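You operate a simulated robot arm through the tools that you are given. There is no shell and no other tool. Be economical: measure what you need, move in short steps, check, and stop when the job is done.

Carry out the task below with a simulated two-armed robot. There is one attempt and no reset: what you move stays moved.

TASK
Put the M12 die from the back of the winding bench on the low shelf of the winding bench and the M10 die on the middle bench. Take the pink tag block and put it on the top of the number three machine. Turn the number two grip knob to 1. Any order will do.

The check looks at the end state, three seconds after you hand in, the way a careful person would. Anything else that was tipped, shoved, dropped, spilled or broken makes it a failure.

THE ROBOT
Two 7-joint arms with fingered hands on one trunk, on a base that drives. Base frame: it is fixed to the floor where the robot stands at the start and does not move with it; the origin is under the middle of the robot, x ahead of it, y to its left, z up; the surface under the hand at the start is at about z = 850. Readings come in mm, degrees, newtons and seconds.
The left shoulder is at the start at [34, 171, 1222], the right one opposite. With the tool pointing down near the work surface each hand reaches from about 260 to 740 mm from the robot's upright axis, wherever it stands, measured 20 degrees to its own side. Places, roughly: low shelf of the winding bench [700, -100, 200]; middle bench [1000, -2300, 800]; number two grip knob [1000, 5100, 800]; pink tag block [2000, 6500, 500]; top of the number three machine [1100, 7000, 1000]. Payload 4 kg a hand.
The tool frame of a hand sits at the grasp point between the pads (the TCP): z along the fingers, y along the line on which they close. The tips reach 26 mm beyond it. Largest opening 132 mm; the body of the gripper starts 73 mm behind the TCP. The gripper is a hand of 4 fingers: y runs from the thumb to the fingers, the wrist lies at [0, 0, -224] in the tool frame, and closing takes about 1.5 s.
Orientation is that of the tool frame in the base frame, as [roll, pitch, yaw] about the fixed x, y, z axes, in that order (R = Rz(yaw) Ry(pitch) Rx(roll)). With the fingers straight down and closing along the base's y, the tool's x points along the base's -x, its y along +y and its z along -z.

THE INTERFACE
- The arms move only by the tool drive_tool. It takes "left_deltas", "right_deltas" or both (then of equal length, played together; a hand with none holds still); each is a list of rows, each a list of 6 numbers: the shift along the tool's x, y, z in m, then the turn, a rotation vector about the tool's x, y, z in degrees. In form: [[dx, dy, dz, wx, wy, wz], ...]. A call has 1 to 20 rows; each row shifts and turns the commanded pose from where the row before left it, along the tool's axes as they then stand. "left_grip" and "right_grip" are, for a hand that has rows, the gripper command, from -1 (shut) to 1 (fully open), values between in proportion, set as the call begins (left out, the last holds). A row lasts 0.2 s, in which the tool goes at most 50 mm and 8.6 degrees; a call with a longer step from one row to the next is refused whole, and so is a gripper value outside its range. Where a pose cannot be reached the arm comes as near as it can. A force on the tool above 40 N (or 10 N above the force at the start of the call, whichever is more), or a blocked arm, ends the call early, and 0.2 s more pass. The fingers move at their own pace (about 45 mm/s each) and stop on an object; they squeeze with about 28 N. The grip force told is the motor's: it shows also when the fingers shut on nothing. Time passes only in rows, and 0.2 s behind the last, so rows that do not move let the fingers close. The reply holds the time, the measured pose of the TCP, the force on the tool along the base axes, the opening and the grip force, in the units named above and with some noise, with the torque about the TCP (base axes, N m) and any sound that the robot's microphone picked up.
- Cameras (640 x 400 px; columns grow to the right, rows downward): "scene" is now at [113.2, 9.5, 1384.4]; the picture's right is [0.04, -1.00, 0.00], its down [-0.68, -0.03, -0.73] and it looks along [0.73, 0.03, -0.68] (base axes); focal length 260 px, centre (320, 200). "left" rides on the left gripper at [-68, 2, -97] in its tool frame; the picture's right is [-0.03, -1.00, 0.00], its down [0.82, -0.02, -0.58] and it looks along [0.58, -0.01, 0.82] (tool axes); focal length 270 px, centre (320, 200). "right" rides on the right gripper at [68, 2, -97] in its tool frame; the picture's right is [-0.02, 1.00, 0.00], its down [-0.82, -0.02, -0.58] and it looks along [-0.58, -0.01, 0.82] (tool axes); focal length 270 px, centre (320, 200). There is no depth. A picture from a camera that has moved, and an enlarged one, comes with that camera's place and axes in the base frame and with its lens. The place of the scene camera against the robot may be out by one fixed shift of up to 12 mm in any direction.
- grab_frame(camera): a new picture of that camera. The clock stands still meanwhile.
- slide_trunk(by): slides the trunk up (or, below 0, down) by that many mm; the arms and the scene camera ride with it, the base frame stays. It gives what a move gives, with no picture.
- base_move(legs): drives the robot by 1 to 6 legs, each [ahead, turn to the left] in mm and degrees, along the robot's own axes; the way and the turn of a leg run together, so that a leg with both is an arc; at most 1500 mm and 180 degrees a leg. The arms and the cameras ride along, it lands a little off, and it stops where it bumps. It gives what a move gives.
- curl_fingers(finger1, finger2, finger3, thumb_bend, hand): sets how far each is bent, from 0 (flat) to 1 (curled in); at 0.3 the hand is open as for a grip, at 0.7 the pads meet at the TCP. One left out holds its place. A second passes; each finger stops where it meets its share of the squeeze, and holds until it gets a number again. A gripper value or a shape takes the hand back. It gives what a move gives, with no picture; readings hold the bend of each and the force on the fingers (four entries, about 0 where the hand has none), thumb and palm.
- hand_shape(shape, hand): the hand has 4 fingers and takes this shape, open, in about a second: jaw (thumb against the fingers, like two jaws); tri (thumb and two fingers); tip (a fingertip pinch); poke (one finger out to press); point (the index stretched); flat (the hand flat); cup (the hand cupped); fist (a fist). The gripper value then closes the fingers along that shape, each until it touches; the sizes above hold for jaw. It gives what a move gives, with no picture.
- head_to(pan, tilt): turns the head with the scene camera to pan (to the left, within 86 degrees either way) and tilt (down, from -29 to 69), counted from straight ahead of the robot. It gives what a move gives.
- close_up(camera, box): a new picture of the part [left, top, right, bottom] of that camera's present view, enlarged. The clock stands still meanwhile.
- close_job(): hands the job in; it is judged then, once.

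Go step by step. Nothing tells you exact positions but the pictures and the camera data: compare them with the known pose of the tool, close in by small moves and look again before you grip or let go. The budget is 165 turns and 122 pictures, counting those below and the enlarged ones. Unless the task says otherwise, let go and move clear before handing in, and close with one line.

The tools are called after ">>>" as name(argument=value, ...) on one line, values as JSON. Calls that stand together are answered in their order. drive_tool: Moves the arms, as the interface text tells. Its arguments: {"type":"object","properties":{"left_deltas":{"type":"array"},"left_grip":{"type":"number"},"right_deltas":{"type":"array"},"right_grip":{"type":"number"}},"required":[]} The other tools are called the same way: slide_trunk (by) slides the trunk up or down; hand_shape (shape, hand) gives the hand a shape; curl_fingers (finger1, finger2, finger3, thumb_bend, hand) moves the fingers one by one; base_move (legs) drives the base; head_to (pan, tilt) turns the head that bears the scene camera; grab_frame (camera) takes a picture; close_up (camera, box) takes an enlarged picture of a part of a camera's view; close_job () hands the job in.

At the start:

```text
clock: 0.0
left_ee_pos: [481.8, 219.6, 1163.3]
left_tool_rot: [180.0, -0.1, 179.9]
left_ft_force: [0.7, -0.8, 1.0]
left_wrist_torque: [0.01, -0.06, 0.01]
left_opening: 132.2
left_grasp_force: 0.0
left_shape: jaw
left_bend: [0.3, 0.3, 0.3, 0.3]
left_finger forces: [0.1, 0.0, 0.1, 0.0, 0.1, 0.0]
right_ee_pos: [587.3, -218.4, 1169.1]
right_tool_rot: [-180.0, -0.2, 179.7]
right_ft_force: [-0.4, 0.0, 0.6]
right_wrist_torque: [0.01, 0.0, 0.03]
right_opening: 132.1
right_grasp_force: 0.0
right_shape: jaw
right_bend: [0.3, 0.3, 0.3, 0.3]
right_finger forces: [0.0, 0.0, 0.0, 0.0, 0.0, 0.0]
trunk travel left (down, up): [-450.0, 305.0]
robot x, y, heading: [1.6, 6.9, -0.0]
head pan, tilt: [2.3, 43.0]
```

scene: 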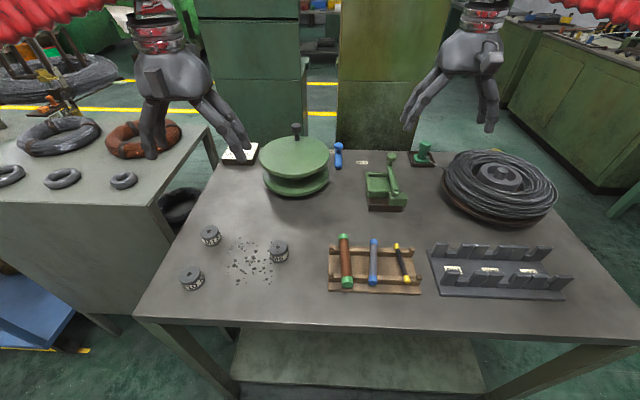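
right: 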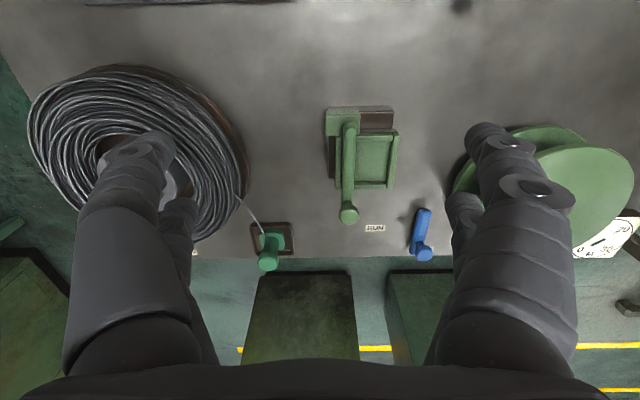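
left: 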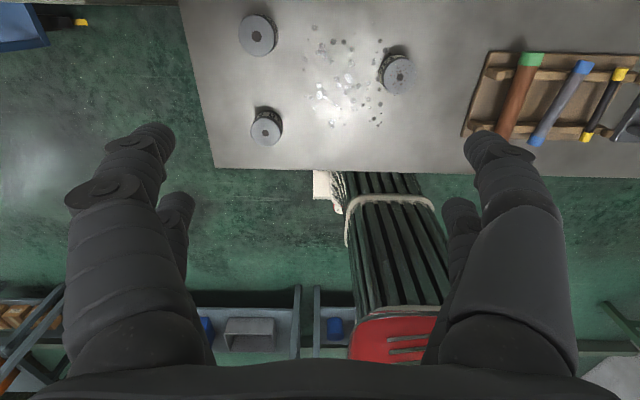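

I see three dies on the left of the winding bench. I'll enlarge them to read their labels.

>>> close_up(camera="scene", box=[160, 210, 320, 310])

>>> close_up(camera="left", box=[200, 0, 440, 150])

```text
4.00 times, centred on (240, 260) of scene
camera zoom: at [113.2, 9.5, 1384.4], right [0.04, -1.0, 0.0], down [-0.68, -0.03, -0.73], along [0.73, 0.03, -0.68], focal length 1040 px, centre (640, -40)
```

zoom: 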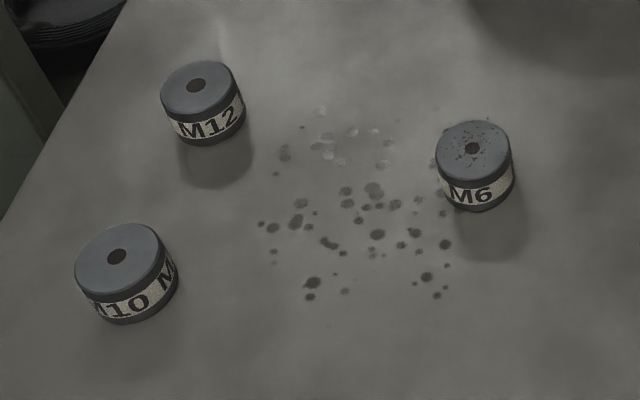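

```text
2.67 times, centred on (320, 75) of left
camera zoom: at [550.4, 222.2, 1259.9], right [0.02, -1.0, 0.0], down [-0.82, -0.02, 0.58], along [-0.58, -0.01, -0.82], focal length 721 px, centre (320, 533)
```

zoom: 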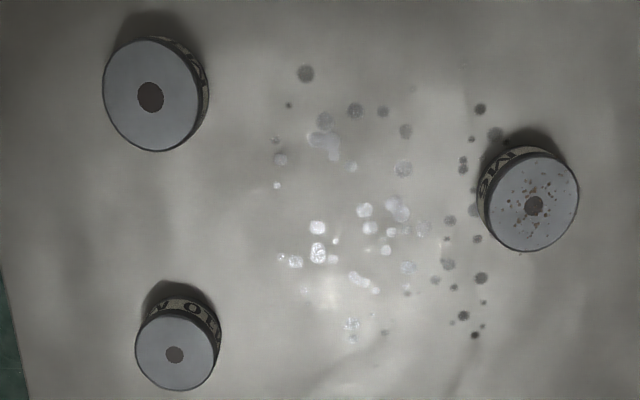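

>>> close_up(camera="scene", box=[200, 120, 560, 310])

>>> head_to(pan=0, tilt=65)

>>> grab_frame(camera="scene")

```text
1.78 times, centred on (380, 215) of scene
camera zoom: at [113.2, 9.5, 1384.4], right [0.04, -1.0, 0.0], down [-0.68, -0.03, -0.73], along [0.73, 0.03, -0.68], focal length 462 px, centre (213, 173)
```

zoom: 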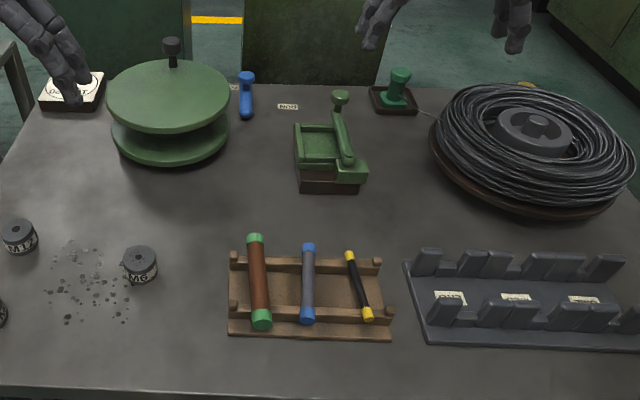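

```text
clock: 0.9
left_ee_pos: [481.8, 221.0, 1164.1]
left_tool_rot: [-179.9, -0.1, 179.8]
left_ft_force: [-0.2, 0.6, -0.2]
left_wrist_torque: [0.03, 0.0, 0.02]
left_opening: 131.9
left_grasp_force: 0.1
left_shape: jaw
left_bend: [0.3, 0.3, 0.3, 0.3]
left_finger forces: [0.0, 0.1, 0.0, 0.1, 0.1, 0.1]
right_ee_pos: [586.1, -217.2, 1169.0]
right_tool_rot: [180.0, 0.0, 179.8]
right_ft_force: [-0.5, -0.4, -0.4]
right_wrist_torque: [-0.04, 0.03, 0.01]
right_opening: 131.8
right_grasp_force: 0.1
right_shape: jaw
right_bend: [0.3, 0.3, 0.3, 0.3]
right_finger forces: [0.1, 0.1, 0.0, 0.0, 0.0, 0.0]
trunk travel left (down, up): [-450.0, 305.0]
robot x, y, heading: [1.0, 1.0, 0.0]
head pan, tilt: [0.0, 65.0]
```

```text
115 pictures are left
camera scene: at [91.1, 6.2, 1356.6], right [0.0, -1.0, 0.0], down [-0.91, 0.0, -0.42], along [0.42, 0.0, -0.91], focal length 260 px, centre (320, 200)
```

scene: 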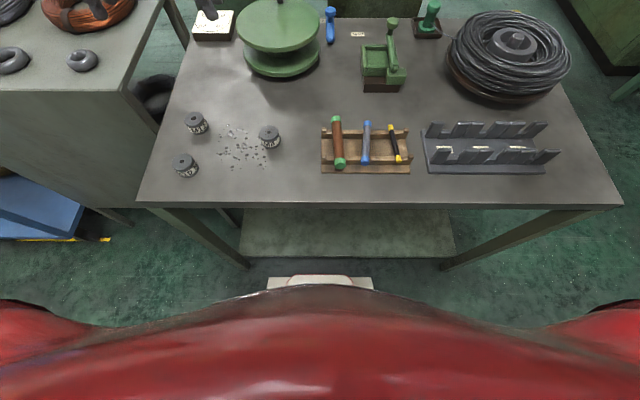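

The M12 die is at about [522, 299], M10 at about [400, 300], both roughly 30 mm high. I'm moving the left hand over M12 and drawing the right arm back.

>>> drive_tool(left_deltas=[[-0.005, 0.0099, 0.0225, 0, 0, 0], [-0.005, 0.0099, 0.0225, 0, 0, 0], [-0.005, 0.0099, 0.0225, 0, 0, 0], [-0.005, 0.0099, 0.0225, 0, 0, 0], [-0.005, 0.0099, 0.0225, 0, 0, 0], [-0.005, 0.0099, 0.0225, 0, 0, 0], [-0.005, 0.0099, 0.0225, 0, 0, 0], [-0.005, 0.0099, 0.0225, 0, 0, 0]], right_deltas=[[0.037, 0, 0, 0, 0, 0], [0.037, 0, 0, 0, 0, 0], [0.037, 0, 0, 0, 0, 0], [0.037, 0, 0, 0, 0, 0], [0.037, 0, 0, 0, 0, 0], [0.037, 0, 0, 0, 0, 0], [0.037, 0, 0, 0, 0, 0], [0.037, 0, 0, 0, 0, 0]])

>>> grab_frame(camera="left")

>>> grab_frame(camera="scene")

```text
clock: 2.7
left_ee_pos: [521.1, 301.7, 985.4]
left_tool_rot: [-180.0, 0.2, 179.8]
left_ft_force: [-0.5, -0.4, 0.2]
left_wrist_torque: [0.0, -0.06, -0.02]
left_opening: 131.8
left_grasp_force: 0.1
left_shape: jaw
left_bend: [0.3, 0.3, 0.3, 0.3]
left_finger forces: [0.0, 0.0, 0.1, 0.0, 0.0, 0.0]
right_ee_pos: [288.2, -216.7, 1168.6]
right_tool_rot: [-180.0, -0.1, 179.7]
right_ft_force: [-0.5, 0.5, -0.2]
right_wrist_torque: [-0.01, -0.03, 0.01]
right_opening: 132.0
right_grasp_force: 0.1
right_shape: jaw
right_bend: [0.3, 0.3, 0.3, 0.3]
right_finger forces: [0.1, 0.0, 0.0, 0.0, 0.0, 0.0]
trunk travel left (down, up): [-450.0, 305.0]
robot x, y, heading: [0.8, -1.0, 0.0]
head pan, tilt: [0.0, 65.0]
```

```text
114 pictures are left
camera left: at [588.8, 304.2, 1081.7], right [0.02, -1.0, 0.0], down [-0.82, -0.02, 0.58], along [-0.58, -0.01, -0.82], focal length 270 px, centre (320, 200)
```

left: 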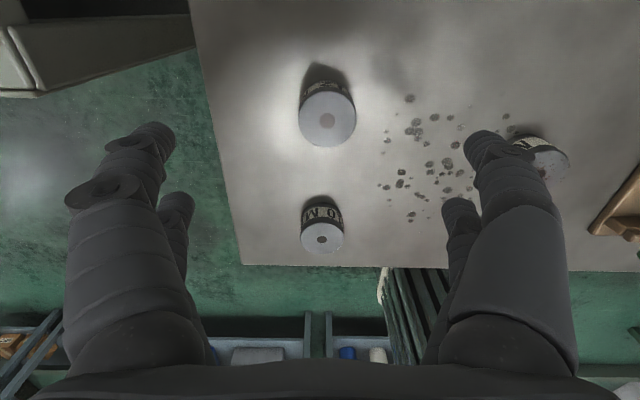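

```text
113 pictures are left
camera scene: at [88.6, 6.6, 1356.8], right [0.0, -1.0, 0.0], down [-0.91, 0.0, -0.42], along [0.42, 0.0, -0.91], focal length 260 px, centre (320, 200)
```

scene: 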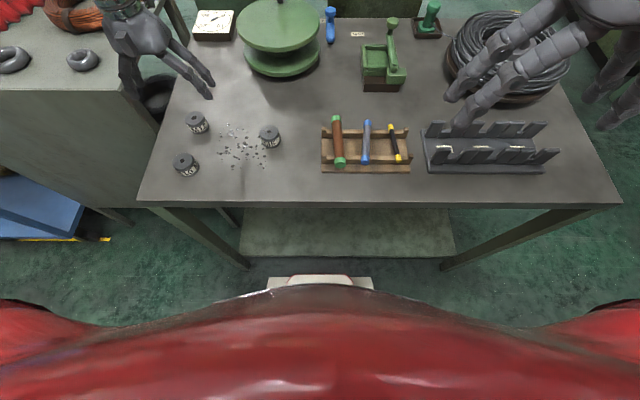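

>>> drive_tool(left_deltas=[[0, -0.0035, 0.02, 0, 0, 0], [0, 0, 0.02, 0, 0, 0], [0, 0, 0.02, 0, 0, 0], [0, 0, 0.02, 0, 0, 0], [0, 0, 0.015, 0, 0, 0], [0, 0, 0.009, 0, 0, 0], [0, 0, 0, 0, 0, 0]])

>>> grab_frame(camera="left")

>>> close_up(camera="scene", box=[100, 50, 260, 190])

```text
clock: 4.3
left_ee_pos: [521.6, 296.5, 878.0]
left_tool_rot: [180.0, 0.0, 179.8]
left_ft_force: [0.3, 0.0, 0.2]
left_wrist_torque: [0.0, -0.01, -0.01]
left_opening: 132.0
left_grasp_force: 0.1
left_shape: jaw
left_bend: [0.3, 0.3, 0.3, 0.3]
left_finger forces: [0.0, 0.0, 0.0, 0.1, 0.0, 0.0]
right_ee_pos: [291.0, -217.2, 1169.1]
right_tool_rot: [-180.0, -0.1, 179.8]
right_ft_force: [-0.3, 0.1, -0.2]
right_wrist_torque: [0.02, 0.05, 0.02]
right_opening: 131.9
right_grasp_force: 0.0
right_shape: jaw
right_bend: [0.3, 0.3, 0.3, 0.3]
right_finger forces: [0.0, 0.0, 0.0, 0.0, 0.0, 0.1]
trunk travel left (down, up): [-450.0, 305.0]
robot x, y, heading: [2.8, 3.5, -0.2]
head pan, tilt: [0.0, 65.0]
```

```text
112 pictures are left
camera left: at [590.4, 298.4, 976.0], right [0.02, -1.0, 0.0], down [-0.82, -0.02, 0.58], along [-0.58, -0.01, -0.82], focal length 270 px, centre (320, 200)
```

left: 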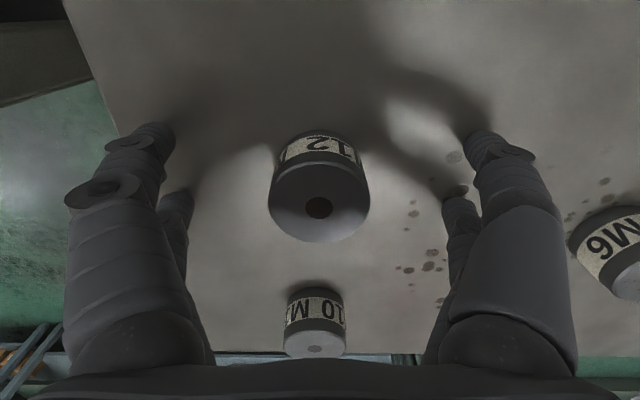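

```text
2.86 times, centred on (180, 120) of scene
camera zoom: at [90.7, 6.1, 1356.5], right [0.0, -1.0, 0.0], down [-0.91, 0.0, -0.42], along [0.42, 0.0, -0.91], focal length 743 px, centre (720, 429)
```

zoom: 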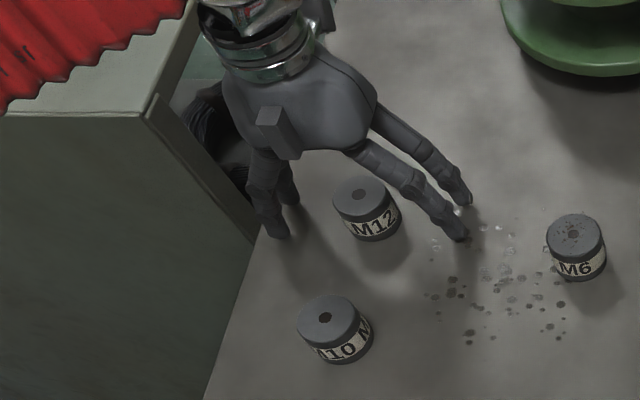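

The die is centred between the fingers. I'm closing and lifting a little.

>>> drive_tool(left_deltas=[[0, 0, 0, 0, 0, 0], [0, 0, 0, 0, 0, 0], [0, 0, 0, 0, 0, 0], [0, 0, 0, 0, 0, 0], [0, 0, 0, 0, 0, 0], [0, 0, 0, 0, 0, 0], [0, 0, 0, 0, 0, 0], [0, 0, 0, 0, 0, 0]], left_grip=-1)

>>> drive_tool(left_deltas=[[0, 0, -0.02, 0, 0, 0], [0, 0, -0.03, 0, 0, 0], [0, 0, -0.04, 0, 0, 0], [0, 0, -0.04, 0, 0, 0]])

>>> grab_frame(camera="left")

```text
clock: 6.1
left_ee_pos: [521.9, 296.7, 878.1]
left_tool_rot: [-180.0, -0.1, 179.7]
left_ft_force: [0.4, 0.5, -0.3]
left_wrist_torque: [0.0, -0.03, -0.04]
left_opening: 22.0
left_grasp_force: 28.3
left_shape: jaw
left_bend: [0.73, 0.73, 0.73, 0.7]
left_finger forces: [25.4, 27.5, 21.9, 0.1, 24.5, 0.0]
right_ee_pos: [290.9, -216.9, 1168.0]
right_tool_rot: [-180.0, -0.1, 179.7]
right_ft_force: [0.8, 0.0, -0.1]
right_wrist_torque: [-0.02, 0.0, 0.0]
right_opening: 131.9
right_grasp_force: 0.0
right_shape: jaw
right_bend: [0.3, 0.3, 0.3, 0.3]
right_finger forces: [0.1, 0.1, 0.1, 0.1, 0.1, 0.1]
trunk travel left (down, up): [-450.0, 305.0]
robot x, y, heading: [-2.1, 2.5, -0.1]
head pan, tilt: [0.0, 65.0]
```

```text
clock: 7.1
left_ee_pos: [523.5, 292.9, 1011.6]
left_tool_rot: [180.0, -0.2, 179.8]
left_ft_force: [-0.5, -0.5, -4.3]
left_wrist_torque: [0.04, -0.02, 0.04]
left_opening: 21.7
left_grasp_force: 27.9
left_shape: jaw
left_bend: [0.73, 0.73, 0.73, 0.7]
left_finger forces: [25.9, 28.0, 22.4, 0.1, 24.7, 0.0]
right_ee_pos: [289.4, -217.0, 1167.6]
right_tool_rot: [-180.0, -0.1, 179.7]
right_ft_force: [0.0, -0.2, 0.1]
right_wrist_torque: [-0.02, -0.01, -0.02]
right_opening: 131.9
right_grasp_force: 0.1
right_shape: jaw
right_bend: [0.3, 0.3, 0.3, 0.3]
right_finger forces: [0.0, 0.1, 0.1, 0.0, 0.1, 0.0]
trunk travel left (down, up): [-450.0, 305.0]
robot x, y, heading: [0.9, 1.3, 0.0]
head pan, tilt: [0.0, 65.0]
```

```text
110 pictures are left
camera left: at [591.1, 295.4, 1108.1], right [0.02, -1.0, 0.0], down [-0.82, -0.02, 0.58], along [-0.58, -0.01, -0.82], focal length 270 px, centre (320, 200)
```

left: 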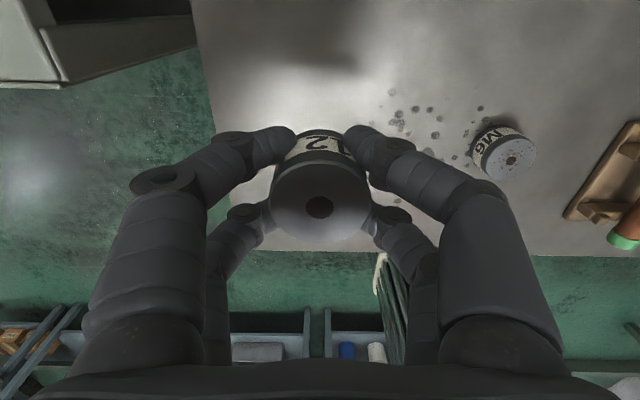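

M12 is in the hand. Before backing up, I'm checking what lies behind the robot.

>>> close_up(camera="left", box=[200, 150, 640, 400])

>>> head_to(pan=86, tilt=40)

>>> grab_frame(camera="scene")

>>> head_to(pan=-86, tilt=40)

>>> grab_frame(camera="scene")

```text
1.45 times, centred on (420, 275) of left
camera zoom: at [591.1, 295.4, 1108.1], right [0.02, -1.0, 0.0], down [-0.82, -0.02, 0.58], along [-0.58, -0.01, -0.82], focal length 393 px, centre (174, 91)
```

zoom: 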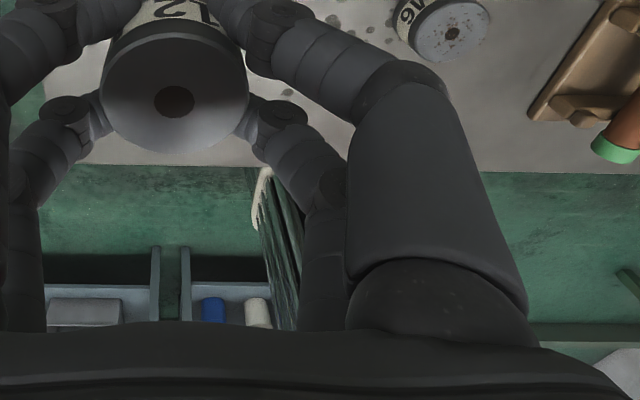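

```text
clock: 8.7
left_ee_pos: [522.5, 293.8, 1010.5]
left_tool_rot: [-180.0, -0.1, 179.8]
left_ft_force: [-0.9, 0.4, -2.9]
left_wrist_torque: [-0.02, -0.02, -0.02]
left_opening: 21.8
left_grasp_force: 28.2
left_shape: jaw
left_bend: [0.73, 0.73, 0.73, 0.7]
left_finger forces: [26.1, 28.0, 22.4, 0.0, 24.8, 0.1]
right_ee_pos: [290.8, -216.9, 1168.3]
right_tool_rot: [-180.0, -0.2, 179.6]
right_ft_force: [0.8, -0.5, -0.7]
right_wrist_torque: [0.01, 0.0, 0.04]
right_opening: 131.9
right_grasp_force: 0.2
right_shape: jaw
right_bend: [0.3, 0.3, 0.3, 0.3]
right_finger forces: [0.0, 0.0, 0.1, 0.1, 0.0, 0.0]
trunk travel left (down, up): [-450.0, 305.0]
robot x, y, heading: [-1.0, -2.7, 0.0]
head pan, tilt: [85.9, 40.0]
```

```text
108 pictures are left
camera scene: at [36.5, 91.1, 1388.8], right [1.0, -0.07, 0.0], down [-0.05, -0.64, -0.77], along [0.05, 0.76, -0.64], focal length 260 px, centre (320, 200)
```

scene: 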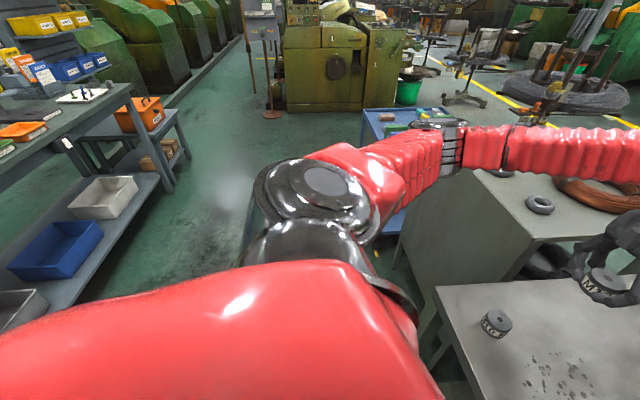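

```text
clock: 11.3
left_ee_pos: [522.6, 294.3, 1009.7]
left_tool_rot: [-180.0, -0.1, 179.8]
left_ft_force: [-0.7, 0.1, -3.4]
left_wrist_torque: [0.02, 0.01, 0.01]
left_opening: 21.7
left_grasp_force: 28.3
left_shape: jaw
left_bend: [0.73, 0.73, 0.73, 0.7]
left_finger forces: [26.0, 28.0, 22.2, 0.0, 24.8, 0.1]
right_ee_pos: [291.1, -216.9, 1167.8]
right_tool_rot: [-180.0, -0.1, 179.8]
right_ft_force: [-0.1, 0.7, 0.1]
right_wrist_torque: [0.02, -0.01, -0.01]
right_opening: 132.3
right_grasp_force: 0.0
right_shape: jaw
right_bend: [0.3, 0.3, 0.3, 0.3]
right_finger forces: [0.0, 0.1, 0.0, 0.0, 0.0, 0.0]
trunk travel left (down, up): [-450.0, 305.0]
robot x, y, heading: [-0.9, 3.4, -0.1]
head pan, tilt: [-85.9, 40.0]
```

```text
107 pictures are left
camera scene: at [36.5, -78.5, 1388.9], right [-1.0, -0.07, 0.0], down [-0.05, 0.64, -0.77], along [0.05, -0.76, -0.64], focal length 260 px, centre (320, 200)
```

scene: 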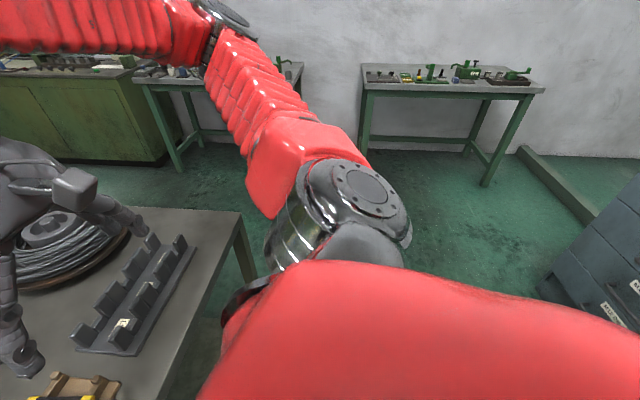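

A bench runs behind the robot at about x = -1080, so backing up 300 mm is safe. After that I'll lower the trunk.

>>> base_move(legs=[[-330, 0]])

>>> drive_tool(left_deltas=[[0.01, -0.035, 0, 0, 0, 0], [0.01, -0.035, 0, 0, 0, 0], [0.01, -0.035, 0, 0, 0, 0], [0.01, -0.035, 0, 0, 0, 0]], right_deltas=[[0, 0, -0.02, 0, 0, 0], [0, 0, -0.02, 0, 0, 0], [0, 0, -0.02, 0, 0, 0], [0, 0, -0.02, 0, 0, 0]])

>>> head_to(pan=0, tilt=50)

>>> grab_frame(camera="scene")

```text
clock: 13.5
left_ee_pos: [189.9, 296.6, 1011.4]
left_tool_rot: [-180.0, 0.1, -179.8]
left_ft_force: [-0.5, 0.5, -2.9]
left_wrist_torque: [0.03, -0.04, 0.01]
left_opening: 21.6
left_grasp_force: 28.5
left_shape: jaw
left_bend: [0.73, 0.73, 0.73, 0.7]
left_finger forces: [26.0, 28.2, 22.4, 0.1, 24.9, 0.0]
right_ee_pos: [-38.0, -215.3, 1168.7]
right_tool_rot: [-179.9, 0.0, -179.8]
right_ft_force: [-0.1, 0.3, 0.5]
right_wrist_torque: [0.02, -0.01, 0.03]
right_opening: 131.9
right_grasp_force: 0.0
right_shape: jaw
right_bend: [0.3, 0.3, 0.3, 0.3]
right_finger forces: [0.0, 0.0, 0.0, 0.0, 0.0, 0.0]
trunk travel left (down, up): [-450.0, 305.0]
robot x, y, heading: [-328.5, 2.8, 0.3]
head pan, tilt: [-85.9, 40.0]
```

```text
clock: 14.5
left_ee_pos: [151.1, 158.3, 1011.4]
left_tool_rot: [180.0, -0.1, -179.7]
left_ft_force: [0.1, -1.0, -3.8]
left_wrist_torque: [0.01, 0.03, 0.0]
left_opening: 21.5
left_grasp_force: 28.1
left_shape: jaw
left_bend: [0.73, 0.73, 0.73, 0.7]
left_finger forces: [26.7, 28.7, 23.1, 0.0, 25.6, 0.1]
right_ee_pos: [-35.0, -214.8, 1250.6]
right_tool_rot: [-180.0, -0.1, -179.8]
right_ft_force: [-0.4, -0.5, -0.7]
right_wrist_torque: [0.0, 0.03, 0.01]
right_opening: 131.7
right_grasp_force: 0.0
right_shape: jaw
right_bend: [0.3, 0.3, 0.3, 0.3]
right_finger forces: [0.0, 0.0, 0.1, 0.0, 0.0, 0.1]
trunk travel left (down, up): [-450.0, 305.0]
robot x, y, heading: [-325.9, -0.2, 0.3]
head pan, tilt: [-85.9, 40.0]
```

```text
clock: 16.1
left_ee_pos: [150.6, 159.8, 1011.4]
left_tool_rot: [-180.0, -0.1, -179.8]
left_ft_force: [1.1, -0.7, -3.6]
left_wrist_torque: [0.02, -0.01, 0.01]
left_opening: 21.4
left_grasp_force: 28.2
left_shape: jaw
left_bend: [0.73, 0.73, 0.73, 0.7]
left_finger forces: [26.8, 28.8, 23.1, 0.0, 25.5, 0.0]
right_ee_pos: [-36.2, -214.6, 1250.4]
right_tool_rot: [-180.0, -0.1, -179.7]
right_ft_force: [0.4, -0.5, -0.2]
right_wrist_torque: [-0.01, -0.02, -0.01]
right_opening: 131.9
right_grasp_force: 0.0
right_shape: jaw
right_bend: [0.3, 0.3, 0.3, 0.3]
right_finger forces: [0.0, 0.0, 0.0, 0.1, 0.1, 0.0]
trunk travel left (down, up): [-450.0, 305.0]
robot x, y, heading: [-327.3, -0.7, 0.5]
head pan, tilt: [0.0, 50.0]
```

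```text
106 pictures are left
camera scene: at [-221.4, 6.0, 1374.6], right [0.01, -1.0, 0.0], down [-0.77, -0.01, -0.64], along [0.64, 0.0, -0.77], focal length 260 px, centre (320, 200)
```

scene: 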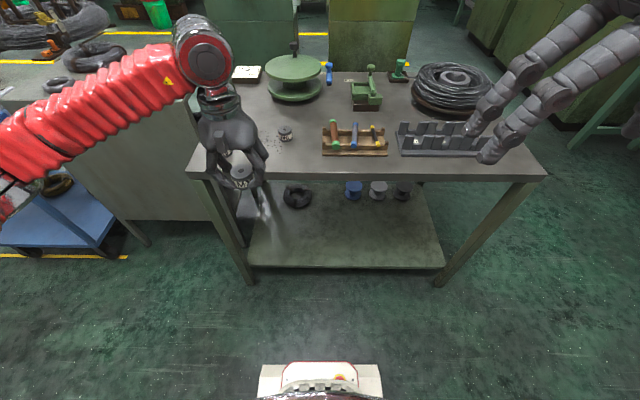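

The front of the shelf is clear; its front edge is at x≈345 and the coils start at about x≈795. I'm lowering the trunk and then the left hand, in front of the bench.

>>> slide_trunk(by=-450)

>>> drive_tool(left_deltas=[[0, -0.01, 0.045, 0, 0, 0], [0, -0.01, 0.045, 0, 0, 0], [0, -0.01, 0.045, 0, 0, 0], [0, -0.01, 0.045, 0, 0, 0], [0, -0.01, 0.045, 0, 0, 0], [0, -0.01, 0.035, 0, 0, 0]])

>>> head_to(pan=5, tilt=40)

>>> grab_frame(camera="scene")

>>> grab_frame(camera="left")

```text
refused: -450 is not a number from -400 to 400
```

```text
clock: 17.5
left_ee_pos: [153.2, 97.3, 747.8]
left_tool_rot: [180.0, 0.1, -179.8]
left_ft_force: [0.9, -0.6, -4.4]
left_wrist_torque: [-0.01, 0.02, -0.05]
left_opening: 21.6
left_grasp_force: 27.6
left_shape: jaw
left_bend: [0.73, 0.73, 0.73, 0.7]
left_finger forces: [27.4, 29.2, 23.7, 0.1, 25.8, 0.0]
right_ee_pos: [-36.5, -214.7, 1249.8]
right_tool_rot: [179.9, -0.2, -179.7]
right_ft_force: [0.1, -0.4, 0.2]
right_wrist_torque: [0.02, 0.02, -0.03]
right_opening: 131.6
right_grasp_force: 0.1
right_shape: jaw
right_bend: [0.3, 0.3, 0.3, 0.3]
right_finger forces: [0.0, 0.0, 0.0, 0.0, 0.0, 0.1]
trunk travel left (down, up): [-450.0, 305.0]
robot x, y, heading: [-327.7, -2.0, 0.4]
head pan, tilt: [0.0, 50.0]
```

```text
clock: 18.2
left_ee_pos: [152.9, 98.1, 750.3]
left_tool_rot: [180.0, 0.0, -179.8]
left_ft_force: [-0.6, 0.1, -3.8]
left_wrist_torque: [0.01, 0.01, -0.02]
left_opening: 21.3
left_grasp_force: 28.2
left_shape: jaw
left_bend: [0.73, 0.73, 0.73, 0.7]
left_finger forces: [27.4, 29.1, 23.7, 0.0, 25.8, 0.1]
right_ee_pos: [-35.8, -214.9, 1250.5]
right_tool_rot: [180.0, 0.0, -179.8]
right_ft_force: [-0.5, 1.0, -0.1]
right_wrist_torque: [0.02, 0.01, 0.01]
right_opening: 132.0
right_grasp_force: 0.0
right_shape: jaw
right_bend: [0.3, 0.3, 0.3, 0.3]
right_finger forces: [0.0, 0.0, 0.0, 0.0, 0.0, 0.0]
trunk travel left (down, up): [-450.0, 305.0]
robot x, y, heading: [-328.8, 0.9, 0.5]
head pan, tilt: [5.0, 40.0]
```

```text
105 pictures are left
camera scene: at [-213.8, 13.4, 1388.7], right [0.09, -1.0, 0.0], down [-0.64, -0.06, -0.77], along [0.76, 0.07, -0.64], focal length 260 px, centre (320, 200)
```

scene: 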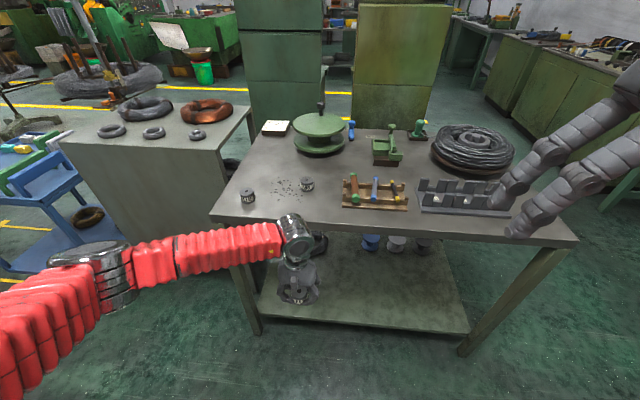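

```text
104 pictures are left
camera left: at [221.1, 100.6, 846.5], right [0.03, -1.0, 0.0], down [-0.82, -0.02, 0.58], along [-0.58, -0.02, -0.82], focal length 270 px, centre (320, 200)
```

left: 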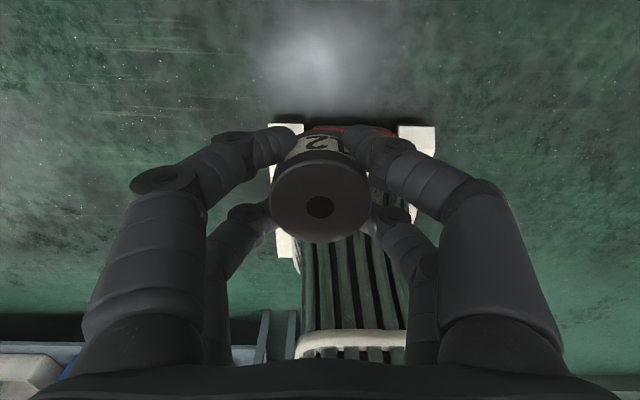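

>>> slide_trunk(by=-400)

>>> head_to(pan=0, tilt=30)

>>> grab_frame(camera="scene")

```text
clock: 22.0
left_ee_pos: [151.5, 97.7, 351.6]
left_tool_rot: [-180.0, 0.0, -179.7]
left_ft_force: [-0.2, -0.6, -4.9]
left_wrist_torque: [0.0, 0.03, 0.0]
left_opening: 20.9
left_grasp_force: 27.9
left_shape: jaw
left_bend: [0.73, 0.73, 0.73, 0.7]
left_finger forces: [27.6, 29.3, 23.9, 0.0, 26.0, 0.0]
right_ee_pos: [-2.3, -215.1, 822.2]
right_tool_rot: [-180.0, -7.8, -179.9]
right_ft_force: [0.4, 0.0, -0.1]
right_wrist_torque: [0.0, -0.04, -0.01]
right_opening: 131.8
right_grasp_force: 0.1
right_shape: jaw
right_bend: [0.3, 0.3, 0.3, 0.3]
right_finger forces: [0.1, 0.0, 0.0, 0.1, 0.0, 0.0]
trunk travel left (down, up): [-50.0, 705.0]
robot x, y, heading: [-325.7, -3.7, 0.1]
head pan, tilt: [5.0, 40.0]
```

```text
clock: 22.7
left_ee_pos: [152.0, 96.7, 350.8]
left_tool_rot: [-180.0, -0.1, -179.8]
left_ft_force: [-0.4, -1.2, -3.7]
left_wrist_torque: [0.0, 0.01, 0.03]
left_opening: 21.5
left_grasp_force: 28.1
left_shape: jaw
left_bend: [0.73, 0.73, 0.73, 0.7]
left_finger forces: [27.6, 29.2, 23.9, 0.0, 26.0, 0.0]
right_ee_pos: [-2.4, -215.1, 822.3]
right_tool_rot: [180.0, -7.9, -179.8]
right_ft_force: [0.2, 0.6, -0.3]
right_wrist_torque: [-0.01, 0.02, -0.02]
right_opening: 131.9
right_grasp_force: 0.1
right_shape: jaw
right_bend: [0.3, 0.3, 0.3, 0.3]
right_finger forces: [0.1, 0.0, 0.1, 0.0, 0.0, 0.0]
trunk travel left (down, up): [-50.0, 705.0]
robot x, y, heading: [-328.8, -1.0, 0.3]
head pan, tilt: [0.0, 30.0]
```

```text
103 pictures are left
camera scene: at [-51.1, 7.4, 986.6], right [0.01, -1.0, 0.0], down [-0.5, 0.0, -0.86], along [0.86, 0.01, -0.5], focal length 260 px, centre (320, 200)
```

scene: 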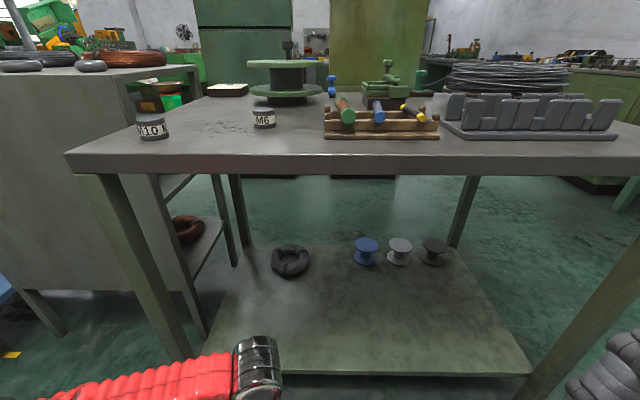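

>>> drive_tool(left_deltas=[[-0.02, 0, 0.03, 0, 0, 0], [-0.02, 0, 0.03, 0, 0, 0], [-0.02, 0, 0.03, 0, 0, 0]])

>>> base_move(legs=[[160, 0]])

>>> grab_frame(camera="scene")

```text
clock: 23.5
left_ee_pos: [211.8, 97.8, 262.4]
left_tool_rot: [-180.0, 0.0, -179.8]
left_ft_force: [0.4, 0.0, -3.6]
left_wrist_torque: [-0.02, -0.01, 0.0]
left_opening: 21.4
left_grasp_force: 28.1
left_shape: jaw
left_bend: [0.73, 0.73, 0.73, 0.7]
left_finger forces: [27.5, 29.2, 24.0, 0.0, 26.1, 0.0]
right_ee_pos: [-1.9, -216.0, 822.3]
right_tool_rot: [180.0, -7.9, -179.8]
right_ft_force: [0.9, -0.3, 0.9]
right_wrist_torque: [-0.02, 0.0, -0.01]
right_opening: 132.0
right_grasp_force: 0.0
right_shape: jaw
right_bend: [0.3, 0.3, 0.3, 0.3]
right_finger forces: [0.1, 0.0, 0.1, 0.0, 0.0, 0.1]
trunk travel left (down, up): [-50.0, 705.0]
robot x, y, heading: [-330.0, 2.2, 0.1]
head pan, tilt: [0.0, 30.0]
```

```text
clock: 25.0
left_ee_pos: [375.1, 98.3, 264.0]
left_tool_rot: [180.0, -0.2, -179.8]
left_ft_force: [0.4, -0.3, -3.5]
left_wrist_torque: [0.04, 0.01, 0.02]
left_opening: 21.1
left_grasp_force: 27.7
left_shape: jaw
left_bend: [0.73, 0.73, 0.73, 0.7]
left_finger forces: [27.6, 29.3, 24.2, 0.0, 26.2, 0.0]
right_ee_pos: [160.1, -214.9, 821.8]
right_tool_rot: [-180.0, -7.9, -180.0]
right_ft_force: [-0.1, -0.3, 0.2]
right_wrist_torque: [-0.01, 0.01, -0.02]
right_opening: 131.8
right_grasp_force: 0.0
right_shape: jaw
right_bend: [0.3, 0.3, 0.3, 0.3]
right_finger forces: [0.0, 0.0, 0.0, 0.0, 0.0, 0.0]
trunk travel left (down, up): [-50.0, 705.0]
robot x, y, heading: [-165.4, -1.0, 0.5]
head pan, tilt: [0.0, 30.0]
```

```text
102 pictures are left
camera scene: at [112.6, 8.0, 986.6], right [0.01, -1.0, 0.0], down [-0.5, 0.0, -0.87], along [0.87, 0.0, -0.5], focal length 260 px, centre (320, 200)
```

scene: 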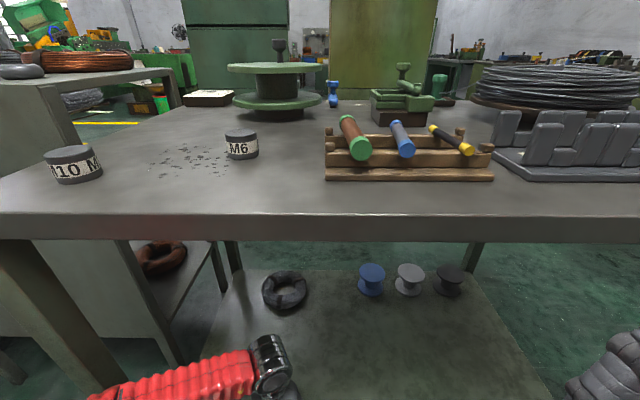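

>>> drive_tool(left_deltas=[[-0.025, -0.01, 0, 0, 0, 0], [-0.025, -0.01, 0, 0, 0, 0], [-0.025, -0.01, 0, 0, 0, 0], [-0.025, 0, 0, 0, 0, 0]])

>>> drive_tool(left_deltas=[[0, 0, 0.01, 0, 0, 0], [0, 0, 0.01, 0, 0, 0], [0, 0, 0.006, 0, 0, 0]])

>>> grab_frame(camera="left")

>>> grab_frame(camera="scene")

```text
clock: 26.0
left_ee_pos: [476.4, 67.4, 264.2]
left_tool_rot: [180.0, -0.1, -179.9]
left_ft_force: [-0.5, -0.2, -3.9]
left_wrist_torque: [0.01, 0.02, 0.03]
left_opening: 21.2
left_grasp_force: 28.3
left_shape: jaw
left_bend: [0.73, 0.73, 0.73, 0.7]
left_finger forces: [28.3, 29.8, 24.5, 0.0, 26.6, 0.0]
right_ee_pos: [160.2, -214.9, 822.3]
right_tool_rot: [-180.0, -7.8, 180.0]
right_ft_force: [-0.1, 0.0, -0.9]
right_wrist_torque: [-0.01, 0.0, 0.0]
right_opening: 131.8
right_grasp_force: 0.1
right_shape: jaw
right_bend: [0.3, 0.3, 0.3, 0.3]
right_finger forces: [0.0, 0.1, 0.1, 0.1, 0.1, 0.1]
trunk travel left (down, up): [-50.0, 705.0]
robot x, y, heading: [-163.1, -0.3, 0.3]
head pan, tilt: [0.0, 30.0]
```

```text
clock: 26.8
left_ee_pos: [474.2, 69.0, 237.4]
left_tool_rot: [180.0, 0.0, -179.9]
left_ft_force: [-0.7, -0.7, -3.3]
left_wrist_torque: [-0.01, -0.01, -0.02]
left_opening: 21.3
left_grasp_force: 28.2
left_shape: jaw
left_bend: [0.73, 0.73, 0.73, 0.7]
left_finger forces: [28.3, 29.7, 24.6, 0.1, 26.6, 0.0]
right_ee_pos: [160.1, -214.0, 823.7]
right_tool_rot: [-179.9, -7.9, -180.0]
right_ft_force: [0.3, 0.6, 0.3]
right_wrist_torque: [-0.04, 0.03, -0.02]
right_opening: 131.6
right_grasp_force: 0.0
right_shape: jaw
right_bend: [0.3, 0.3, 0.3, 0.3]
right_finger forces: [0.0, 0.0, 0.0, 0.1, 0.0, 0.1]
trunk travel left (down, up): [-50.0, 705.0]
robot x, y, heading: [-168.7, 2.7, 0.3]
head pan, tilt: [0.0, 30.0]
```

```text
101 pictures are left
camera left: at [543.3, 70.3, 334.2], right [0.03, -1.0, 0.0], down [-0.82, -0.02, 0.58], along [-0.58, -0.02, -0.82], focal length 270 px, centre (320, 200)
```

left: 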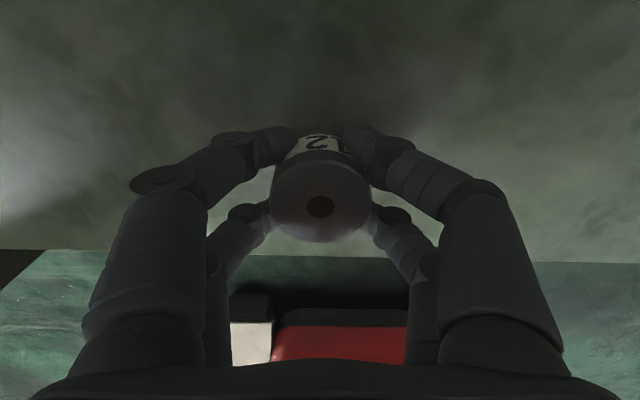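

```text
100 pictures are left
camera scene: at [112.7, 8.0, 986.6], right [0.01, -1.0, 0.0], down [-0.5, 0.0, -0.87], along [0.87, 0.0, -0.5], focal length 260 px, centre (320, 200)
```

scene: 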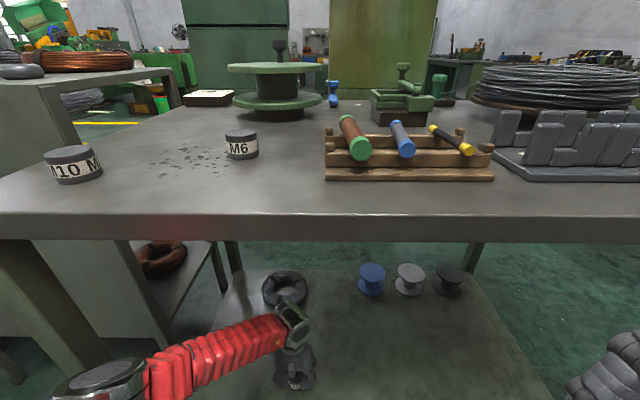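

>>> drive_tool(left_deltas=[[0, 0, 0.005, 0, 0, 0], [0, 0, 0.005, 0, 0, 0], [0, 0, 0.005, 0, 0, 0], [0, 0, 0.005, 0, 0, 0], [0, 0, 0.005, 0, 0, 0], [0, 0, 0.005, 0, 0, 0], [0, 0, 0.005, 0, 0, 0]])

>>> grab_frame(camera="left")

```text
clock: 28.4
left_ee_pos: [475.5, 67.6, 203.0]
left_tool_rot: [179.9, -0.1, -179.9]
left_ft_force: [-0.2, 0.2, -4.0]
left_wrist_torque: [-0.01, 0.03, 0.0]
left_opening: 21.3
left_grasp_force: 27.6
left_shape: jaw
left_bend: [0.73, 0.73, 0.73, 0.7]
left_finger forces: [28.3, 29.8, 24.7, 0.1, 26.7, 0.0]
right_ee_pos: [159.5, -215.8, 822.9]
right_tool_rot: [-180.0, -7.9, 180.0]
right_ft_force: [-1.1, 0.3, 0.0]
right_wrist_torque: [0.04, 0.02, 0.0]
right_opening: 131.8
right_grasp_force: 0.1
right_shape: jaw
right_bend: [0.3, 0.3, 0.3, 0.3]
right_finger forces: [0.0, 0.1, 0.0, 0.0, 0.0, 0.0]
trunk travel left (down, up): [-50.0, 705.0]
robot x, y, heading: [-164.3, -3.6, 0.4]
head pan, tilt: [0.0, 30.0]
```

```text
99 pictures are left
camera left: at [543.2, 69.7, 298.9], right [0.03, -1.0, 0.0], down [-0.82, -0.02, 0.58], along [-0.58, -0.02, -0.82], focal length 270 px, centre (320, 200)
```

left: 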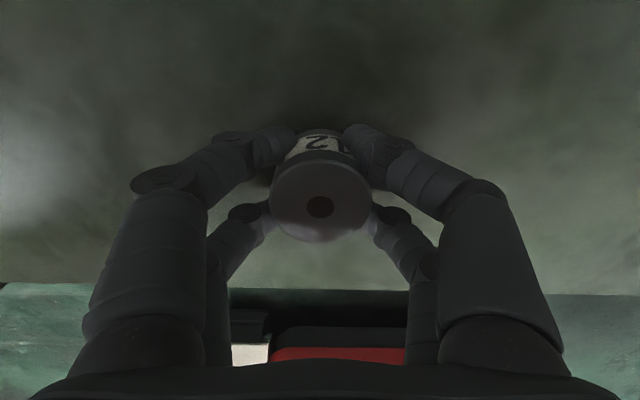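

>>> drive_tool(left_deltas=[[0, 0, 0.002, 0, 0, 0], [0, 0, 0.002, 0, 0, 0], [0, 0, 0.002, 0, 0, 0], [0, 0, 0.002, 0, 0, 0], [0, 0, 0.002, 0, 0, 0]])

```text
clock: 29.6
left_ee_pos: [474.6, 67.9, 194.2]
left_tool_rot: [179.9, 0.0, -179.8]
left_ft_force: [-1.8, 0.7, 2.8]
left_wrist_torque: [0.04, 0.01, 0.0]
left_opening: 21.2
left_grasp_force: 27.7
left_shape: jaw
left_bend: [0.73, 0.73, 0.73, 0.7]
left_finger forces: [28.4, 30.9, 25.3, 0.1, 26.6, 0.1]
right_ee_pos: [159.2, -215.1, 822.2]
right_tool_rot: [180.0, -7.8, -179.9]
right_ft_force: [0.3, -0.4, 0.0]
right_wrist_torque: [-0.01, -0.03, 0.01]
right_opening: 132.0
right_grasp_force: 0.0
right_shape: jaw
right_bend: [0.3, 0.3, 0.3, 0.3]
right_finger forces: [0.1, 0.0, 0.0, 0.0, 0.0, 0.1]
trunk travel left (down, up): [-50.0, 705.0]
robot x, y, heading: [-164.7, 0.4, 0.5]
head pan, tilt: [0.0, 30.0]
```

The force changed from -4 to +2.8 N, so the die is resting on the shelf. I'm letting go and drawing up.

>>> drive_tool(left_deltas=[[0, 0, 0, 0, 0, 0], [0, 0, 0, 0, 0, 0], [0, 0, 0, 0, 0, 0], [0, 0, 0, 0, 0, 0], [0, 0, 0, 0, 0, 0], [0, 0, 0, 0, 0, 0], [0, 0, 0, 0, 0, 0], [0, 0, 0, 0, 0, 0]], left_grip=1)

>>> drive_tool(left_deltas=[[0, 0, -0.02, 0, 0, 0], [0, 0, -0.03, 0, 0, 0], [0, 0, -0.03, 0, 0, 0], [0, 0, -0.02, 0, 0, 0]])

>>> grab_frame(camera="left")

```text
clock: 31.4
left_ee_pos: [474.8, 68.0, 193.3]
left_tool_rot: [179.9, -0.1, -179.9]
left_ft_force: [0.2, -0.4, 0.1]
left_wrist_torque: [0.0, -0.03, 0.03]
left_opening: 131.8
left_grasp_force: 0.0
left_shape: jaw
left_bend: [0.3, 0.3, 0.3, 0.3]
left_finger forces: [0.0, 0.1, 0.1, 0.1, 0.0, 0.1]
right_ee_pos: [160.3, -215.8, 823.4]
right_tool_rot: [-180.0, -7.9, 179.9]
right_ft_force: [-0.1, 0.5, -0.6]
right_wrist_torque: [0.04, 0.01, 0.05]
right_opening: 131.9
right_grasp_force: 0.0
right_shape: jaw
right_bend: [0.3, 0.3, 0.3, 0.3]
right_finger forces: [0.0, 0.0, 0.1, 0.1, 0.0, 0.1]
trunk travel left (down, up): [-50.0, 705.0]
robot x, y, heading: [-162.9, -0.8, 0.3]
head pan, tilt: [0.0, 30.0]
```

```text
clock: 32.4
left_ee_pos: [473.4, 69.6, 294.4]
left_tool_rot: [180.0, 0.0, -179.9]
left_ft_force: [-1.4, 0.0, 0.0]
left_wrist_torque: [0.02, -0.02, 0.02]
left_opening: 131.8
left_grasp_force: 0.1
left_shape: jaw
left_bend: [0.3, 0.3, 0.3, 0.3]
left_finger forces: [0.1, 0.0, 0.0, 0.0, 0.1, 0.1]
right_ee_pos: [159.7, -215.7, 823.3]
right_tool_rot: [179.9, -7.8, -180.0]
right_ft_force: [0.3, 0.4, 0.5]
right_wrist_torque: [0.01, 0.0, 0.01]
right_opening: 131.7
right_grasp_force: 0.1
right_shape: jaw
right_bend: [0.3, 0.3, 0.3, 0.3]
right_finger forces: [0.0, 0.0, 0.0, 0.0, 0.0, 0.0]
trunk travel left (down, up): [-50.0, 705.0]
robot x, y, heading: [-163.8, 0.5, 0.2]
head pan, tilt: [0.0, 30.0]
```

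```text
98 pictures are left
camera left: at [542.3, 71.9, 389.5], right [0.03, -1.0, 0.0], down [-0.82, -0.02, 0.58], along [-0.58, -0.02, -0.82], focal length 270 px, centre (320, 200)
```

left: 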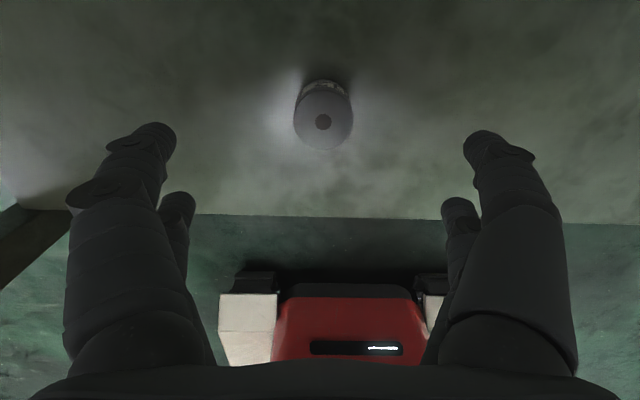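

M12 stands on the shelf. I'm retreating the way I came and raising the trunk.

>>> drive_tool(left_deltas=[[0.025, 0, 0, 0, 0, 0], [0.025, 0, 0, 0, 0, 0], [0.025, 0.01, 0, 0, 0, 0], [0.025, 0.01, 0, 0, 0, 0]])

>>> base_move(legs=[[-210, 0]])

>>> slide_trunk(by=400)

>>> drive_tool(left_deltas=[[0, 0.02, -0.045, 0, 0, 0], [0, 0.02, -0.045, 0, 0, 0], [0, 0.02, -0.045, 0, 0, 0], [0, 0.02, -0.045, 0, 0, 0], [0, 0.02, -0.045, 0, 0, 0], [0, 0.02, -0.045, 0, 0, 0], [0, 0.02, -0.04, 0, 0, 0]])

>>> head_to(pan=0, tilt=45)

>>> grab_frame(camera="scene")

```text
clock: 33.4
left_ee_pos: [375.6, 88.9, 292.8]
left_tool_rot: [-179.9, -0.1, 180.0]
left_ft_force: [0.1, 1.0, -0.2]
left_wrist_torque: [0.02, 0.02, 0.0]
left_opening: 131.8
left_grasp_force: 0.1
left_shape: jaw
left_bend: [0.3, 0.3, 0.3, 0.3]
left_finger forces: [0.0, 0.1, 0.0, 0.0, 0.0, 0.0]
right_ee_pos: [159.5, -214.8, 822.6]
right_tool_rot: [-179.9, -7.8, -180.0]
right_ft_force: [-0.3, 0.0, -0.6]
right_wrist_torque: [0.0, -0.03, -0.02]
right_opening: 131.9
right_grasp_force: 0.1
right_shape: jaw
right_bend: [0.3, 0.3, 0.3, 0.3]
right_finger forces: [0.0, 0.0, 0.0, 0.0, 0.0, 0.0]
trunk travel left (down, up): [-50.0, 705.0]
robot x, y, heading: [-165.7, -1.3, 0.3]
head pan, tilt: [0.0, 30.0]
```

```text
clock: 35.0
left_ee_pos: [161.4, 85.1, 293.2]
left_tool_rot: [-180.0, 0.1, 179.8]
left_ft_force: [1.3, 0.0, -1.1]
left_wrist_torque: [-0.02, 0.01, 0.01]
left_opening: 131.9
left_grasp_force: 0.1
left_shape: jaw
left_bend: [0.3, 0.3, 0.3, 0.3]
left_finger forces: [0.0, 0.1, 0.0, 0.1, 0.0, 0.1]
right_ee_pos: [-54.7, -217.9, 824.0]
right_tool_rot: [-180.0, -7.9, 179.7]
right_ft_force: [0.3, 0.4, 0.0]
right_wrist_torque: [-0.01, 0.01, 0.01]
right_opening: 132.1
right_grasp_force: 0.1
right_shape: jaw
right_bend: [0.3, 0.3, 0.3, 0.3]
right_finger forces: [0.1, 0.1, 0.1, 0.0, 0.1, 0.0]
trunk travel left (down, up): [-50.0, 705.0]
robot x, y, heading: [-378.0, 1.5, -0.1]
head pan, tilt: [0.0, 30.0]
```

```text
clock: 38.9
left_ee_pos: [162.9, 85.0, 693.4]
left_tool_rot: [180.0, -0.1, 179.7]
left_ft_force: [-0.7, 0.3, -1.5]
left_wrist_torque: [-0.03, 0.05, 0.03]
left_opening: 131.5
left_grasp_force: 0.2
left_shape: jaw
left_bend: [0.3, 0.3, 0.3, 0.3]
left_finger forces: [0.0, 0.0, 0.1, 0.1, 0.0, 0.0]
right_ee_pos: [-55.2, -217.7, 1223.1]
right_tool_rot: [179.9, -7.7, 179.8]
right_ft_force: [-0.1, 0.3, 0.3]
right_wrist_torque: [0.0, 0.01, 0.01]
right_opening: 131.9
right_grasp_force: 0.1
right_shape: jaw
right_bend: [0.3, 0.3, 0.3, 0.3]
right_finger forces: [0.1, 0.0, 0.0, 0.1, 0.0, 0.0]
trunk travel left (down, up): [-450.0, 305.0]
robot x, y, heading: [-375.4, -3.2, -0.0]
head pan, tilt: [0.0, 30.0]
```

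```text
clock: 40.5
left_ee_pos: [159.7, 226.1, 1005.4]
left_tool_rot: [-180.0, 0.1, 179.7]
left_ft_force: [-0.3, -0.2, 0.6]
left_wrist_torque: [0.02, -0.01, -0.01]
left_opening: 131.7
left_grasp_force: 0.0
left_shape: jaw
left_bend: [0.3, 0.3, 0.3, 0.3]
left_finger forces: [0.0, 0.1, 0.0, 0.1, 0.1, 0.0]
right_ee_pos: [-55.2, -216.9, 1222.6]
right_tool_rot: [180.0, -7.8, 179.7]
right_ft_force: [-1.0, -0.5, 0.2]
right_wrist_torque: [-0.02, -0.01, 0.0]
right_opening: 131.9
right_grasp_force: 0.1
right_shape: jaw
right_bend: [0.3, 0.3, 0.3, 0.3]
right_finger forces: [0.0, 0.0, 0.0, 0.1, 0.0, 0.1]
trunk travel left (down, up): [-450.0, 305.0]
robot x, y, heading: [-378.7, -1.3, 0.0]
head pan, tilt: [0.0, 30.0]
```

```text
clock: 41.2
left_ee_pos: [160.0, 225.2, 1003.6]
left_tool_rot: [-179.9, 0.1, 179.8]
left_ft_force: [0.1, 0.0, 0.6]
left_wrist_torque: [0.01, 0.03, 0.02]
left_opening: 131.9
left_grasp_force: 0.1
left_shape: jaw
left_bend: [0.3, 0.3, 0.3, 0.3]
left_finger forces: [0.0, 0.0, 0.0, 0.0, 0.0, 0.0]
right_ee_pos: [-55.2, -217.1, 1222.7]
right_tool_rot: [-180.0, -7.9, 179.7]
right_ft_force: [0.5, 0.5, 0.3]
right_wrist_torque: [-0.01, 0.01, 0.0]
right_opening: 131.8
right_grasp_force: 0.0
right_shape: jaw
right_bend: [0.3, 0.3, 0.3, 0.3]
right_finger forces: [0.0, 0.0, 0.0, 0.0, 0.1, 0.0]
trunk travel left (down, up): [-450.0, 305.0]
robot x, y, heading: [-379.3, 0.1, 0.2]
head pan, tilt: [0.0, 45.0]
```

```text
97 pictures are left
camera scene: at [-267.3, 5.9, 1381.6], right [0.0, -1.0, 0.0], down [-0.71, 0.0, -0.71], along [0.71, 0.0, -0.71], focal length 260 px, centre (320, 200)
```

scene: 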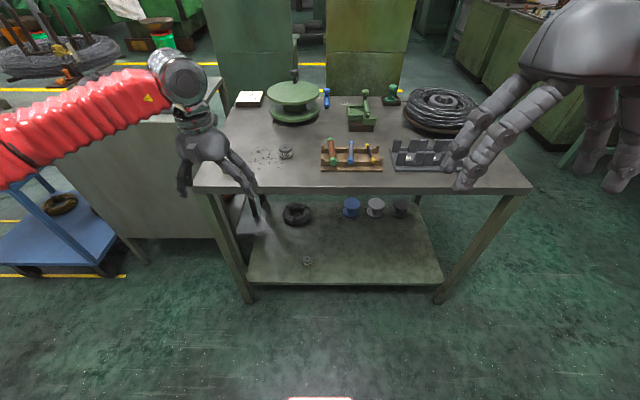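

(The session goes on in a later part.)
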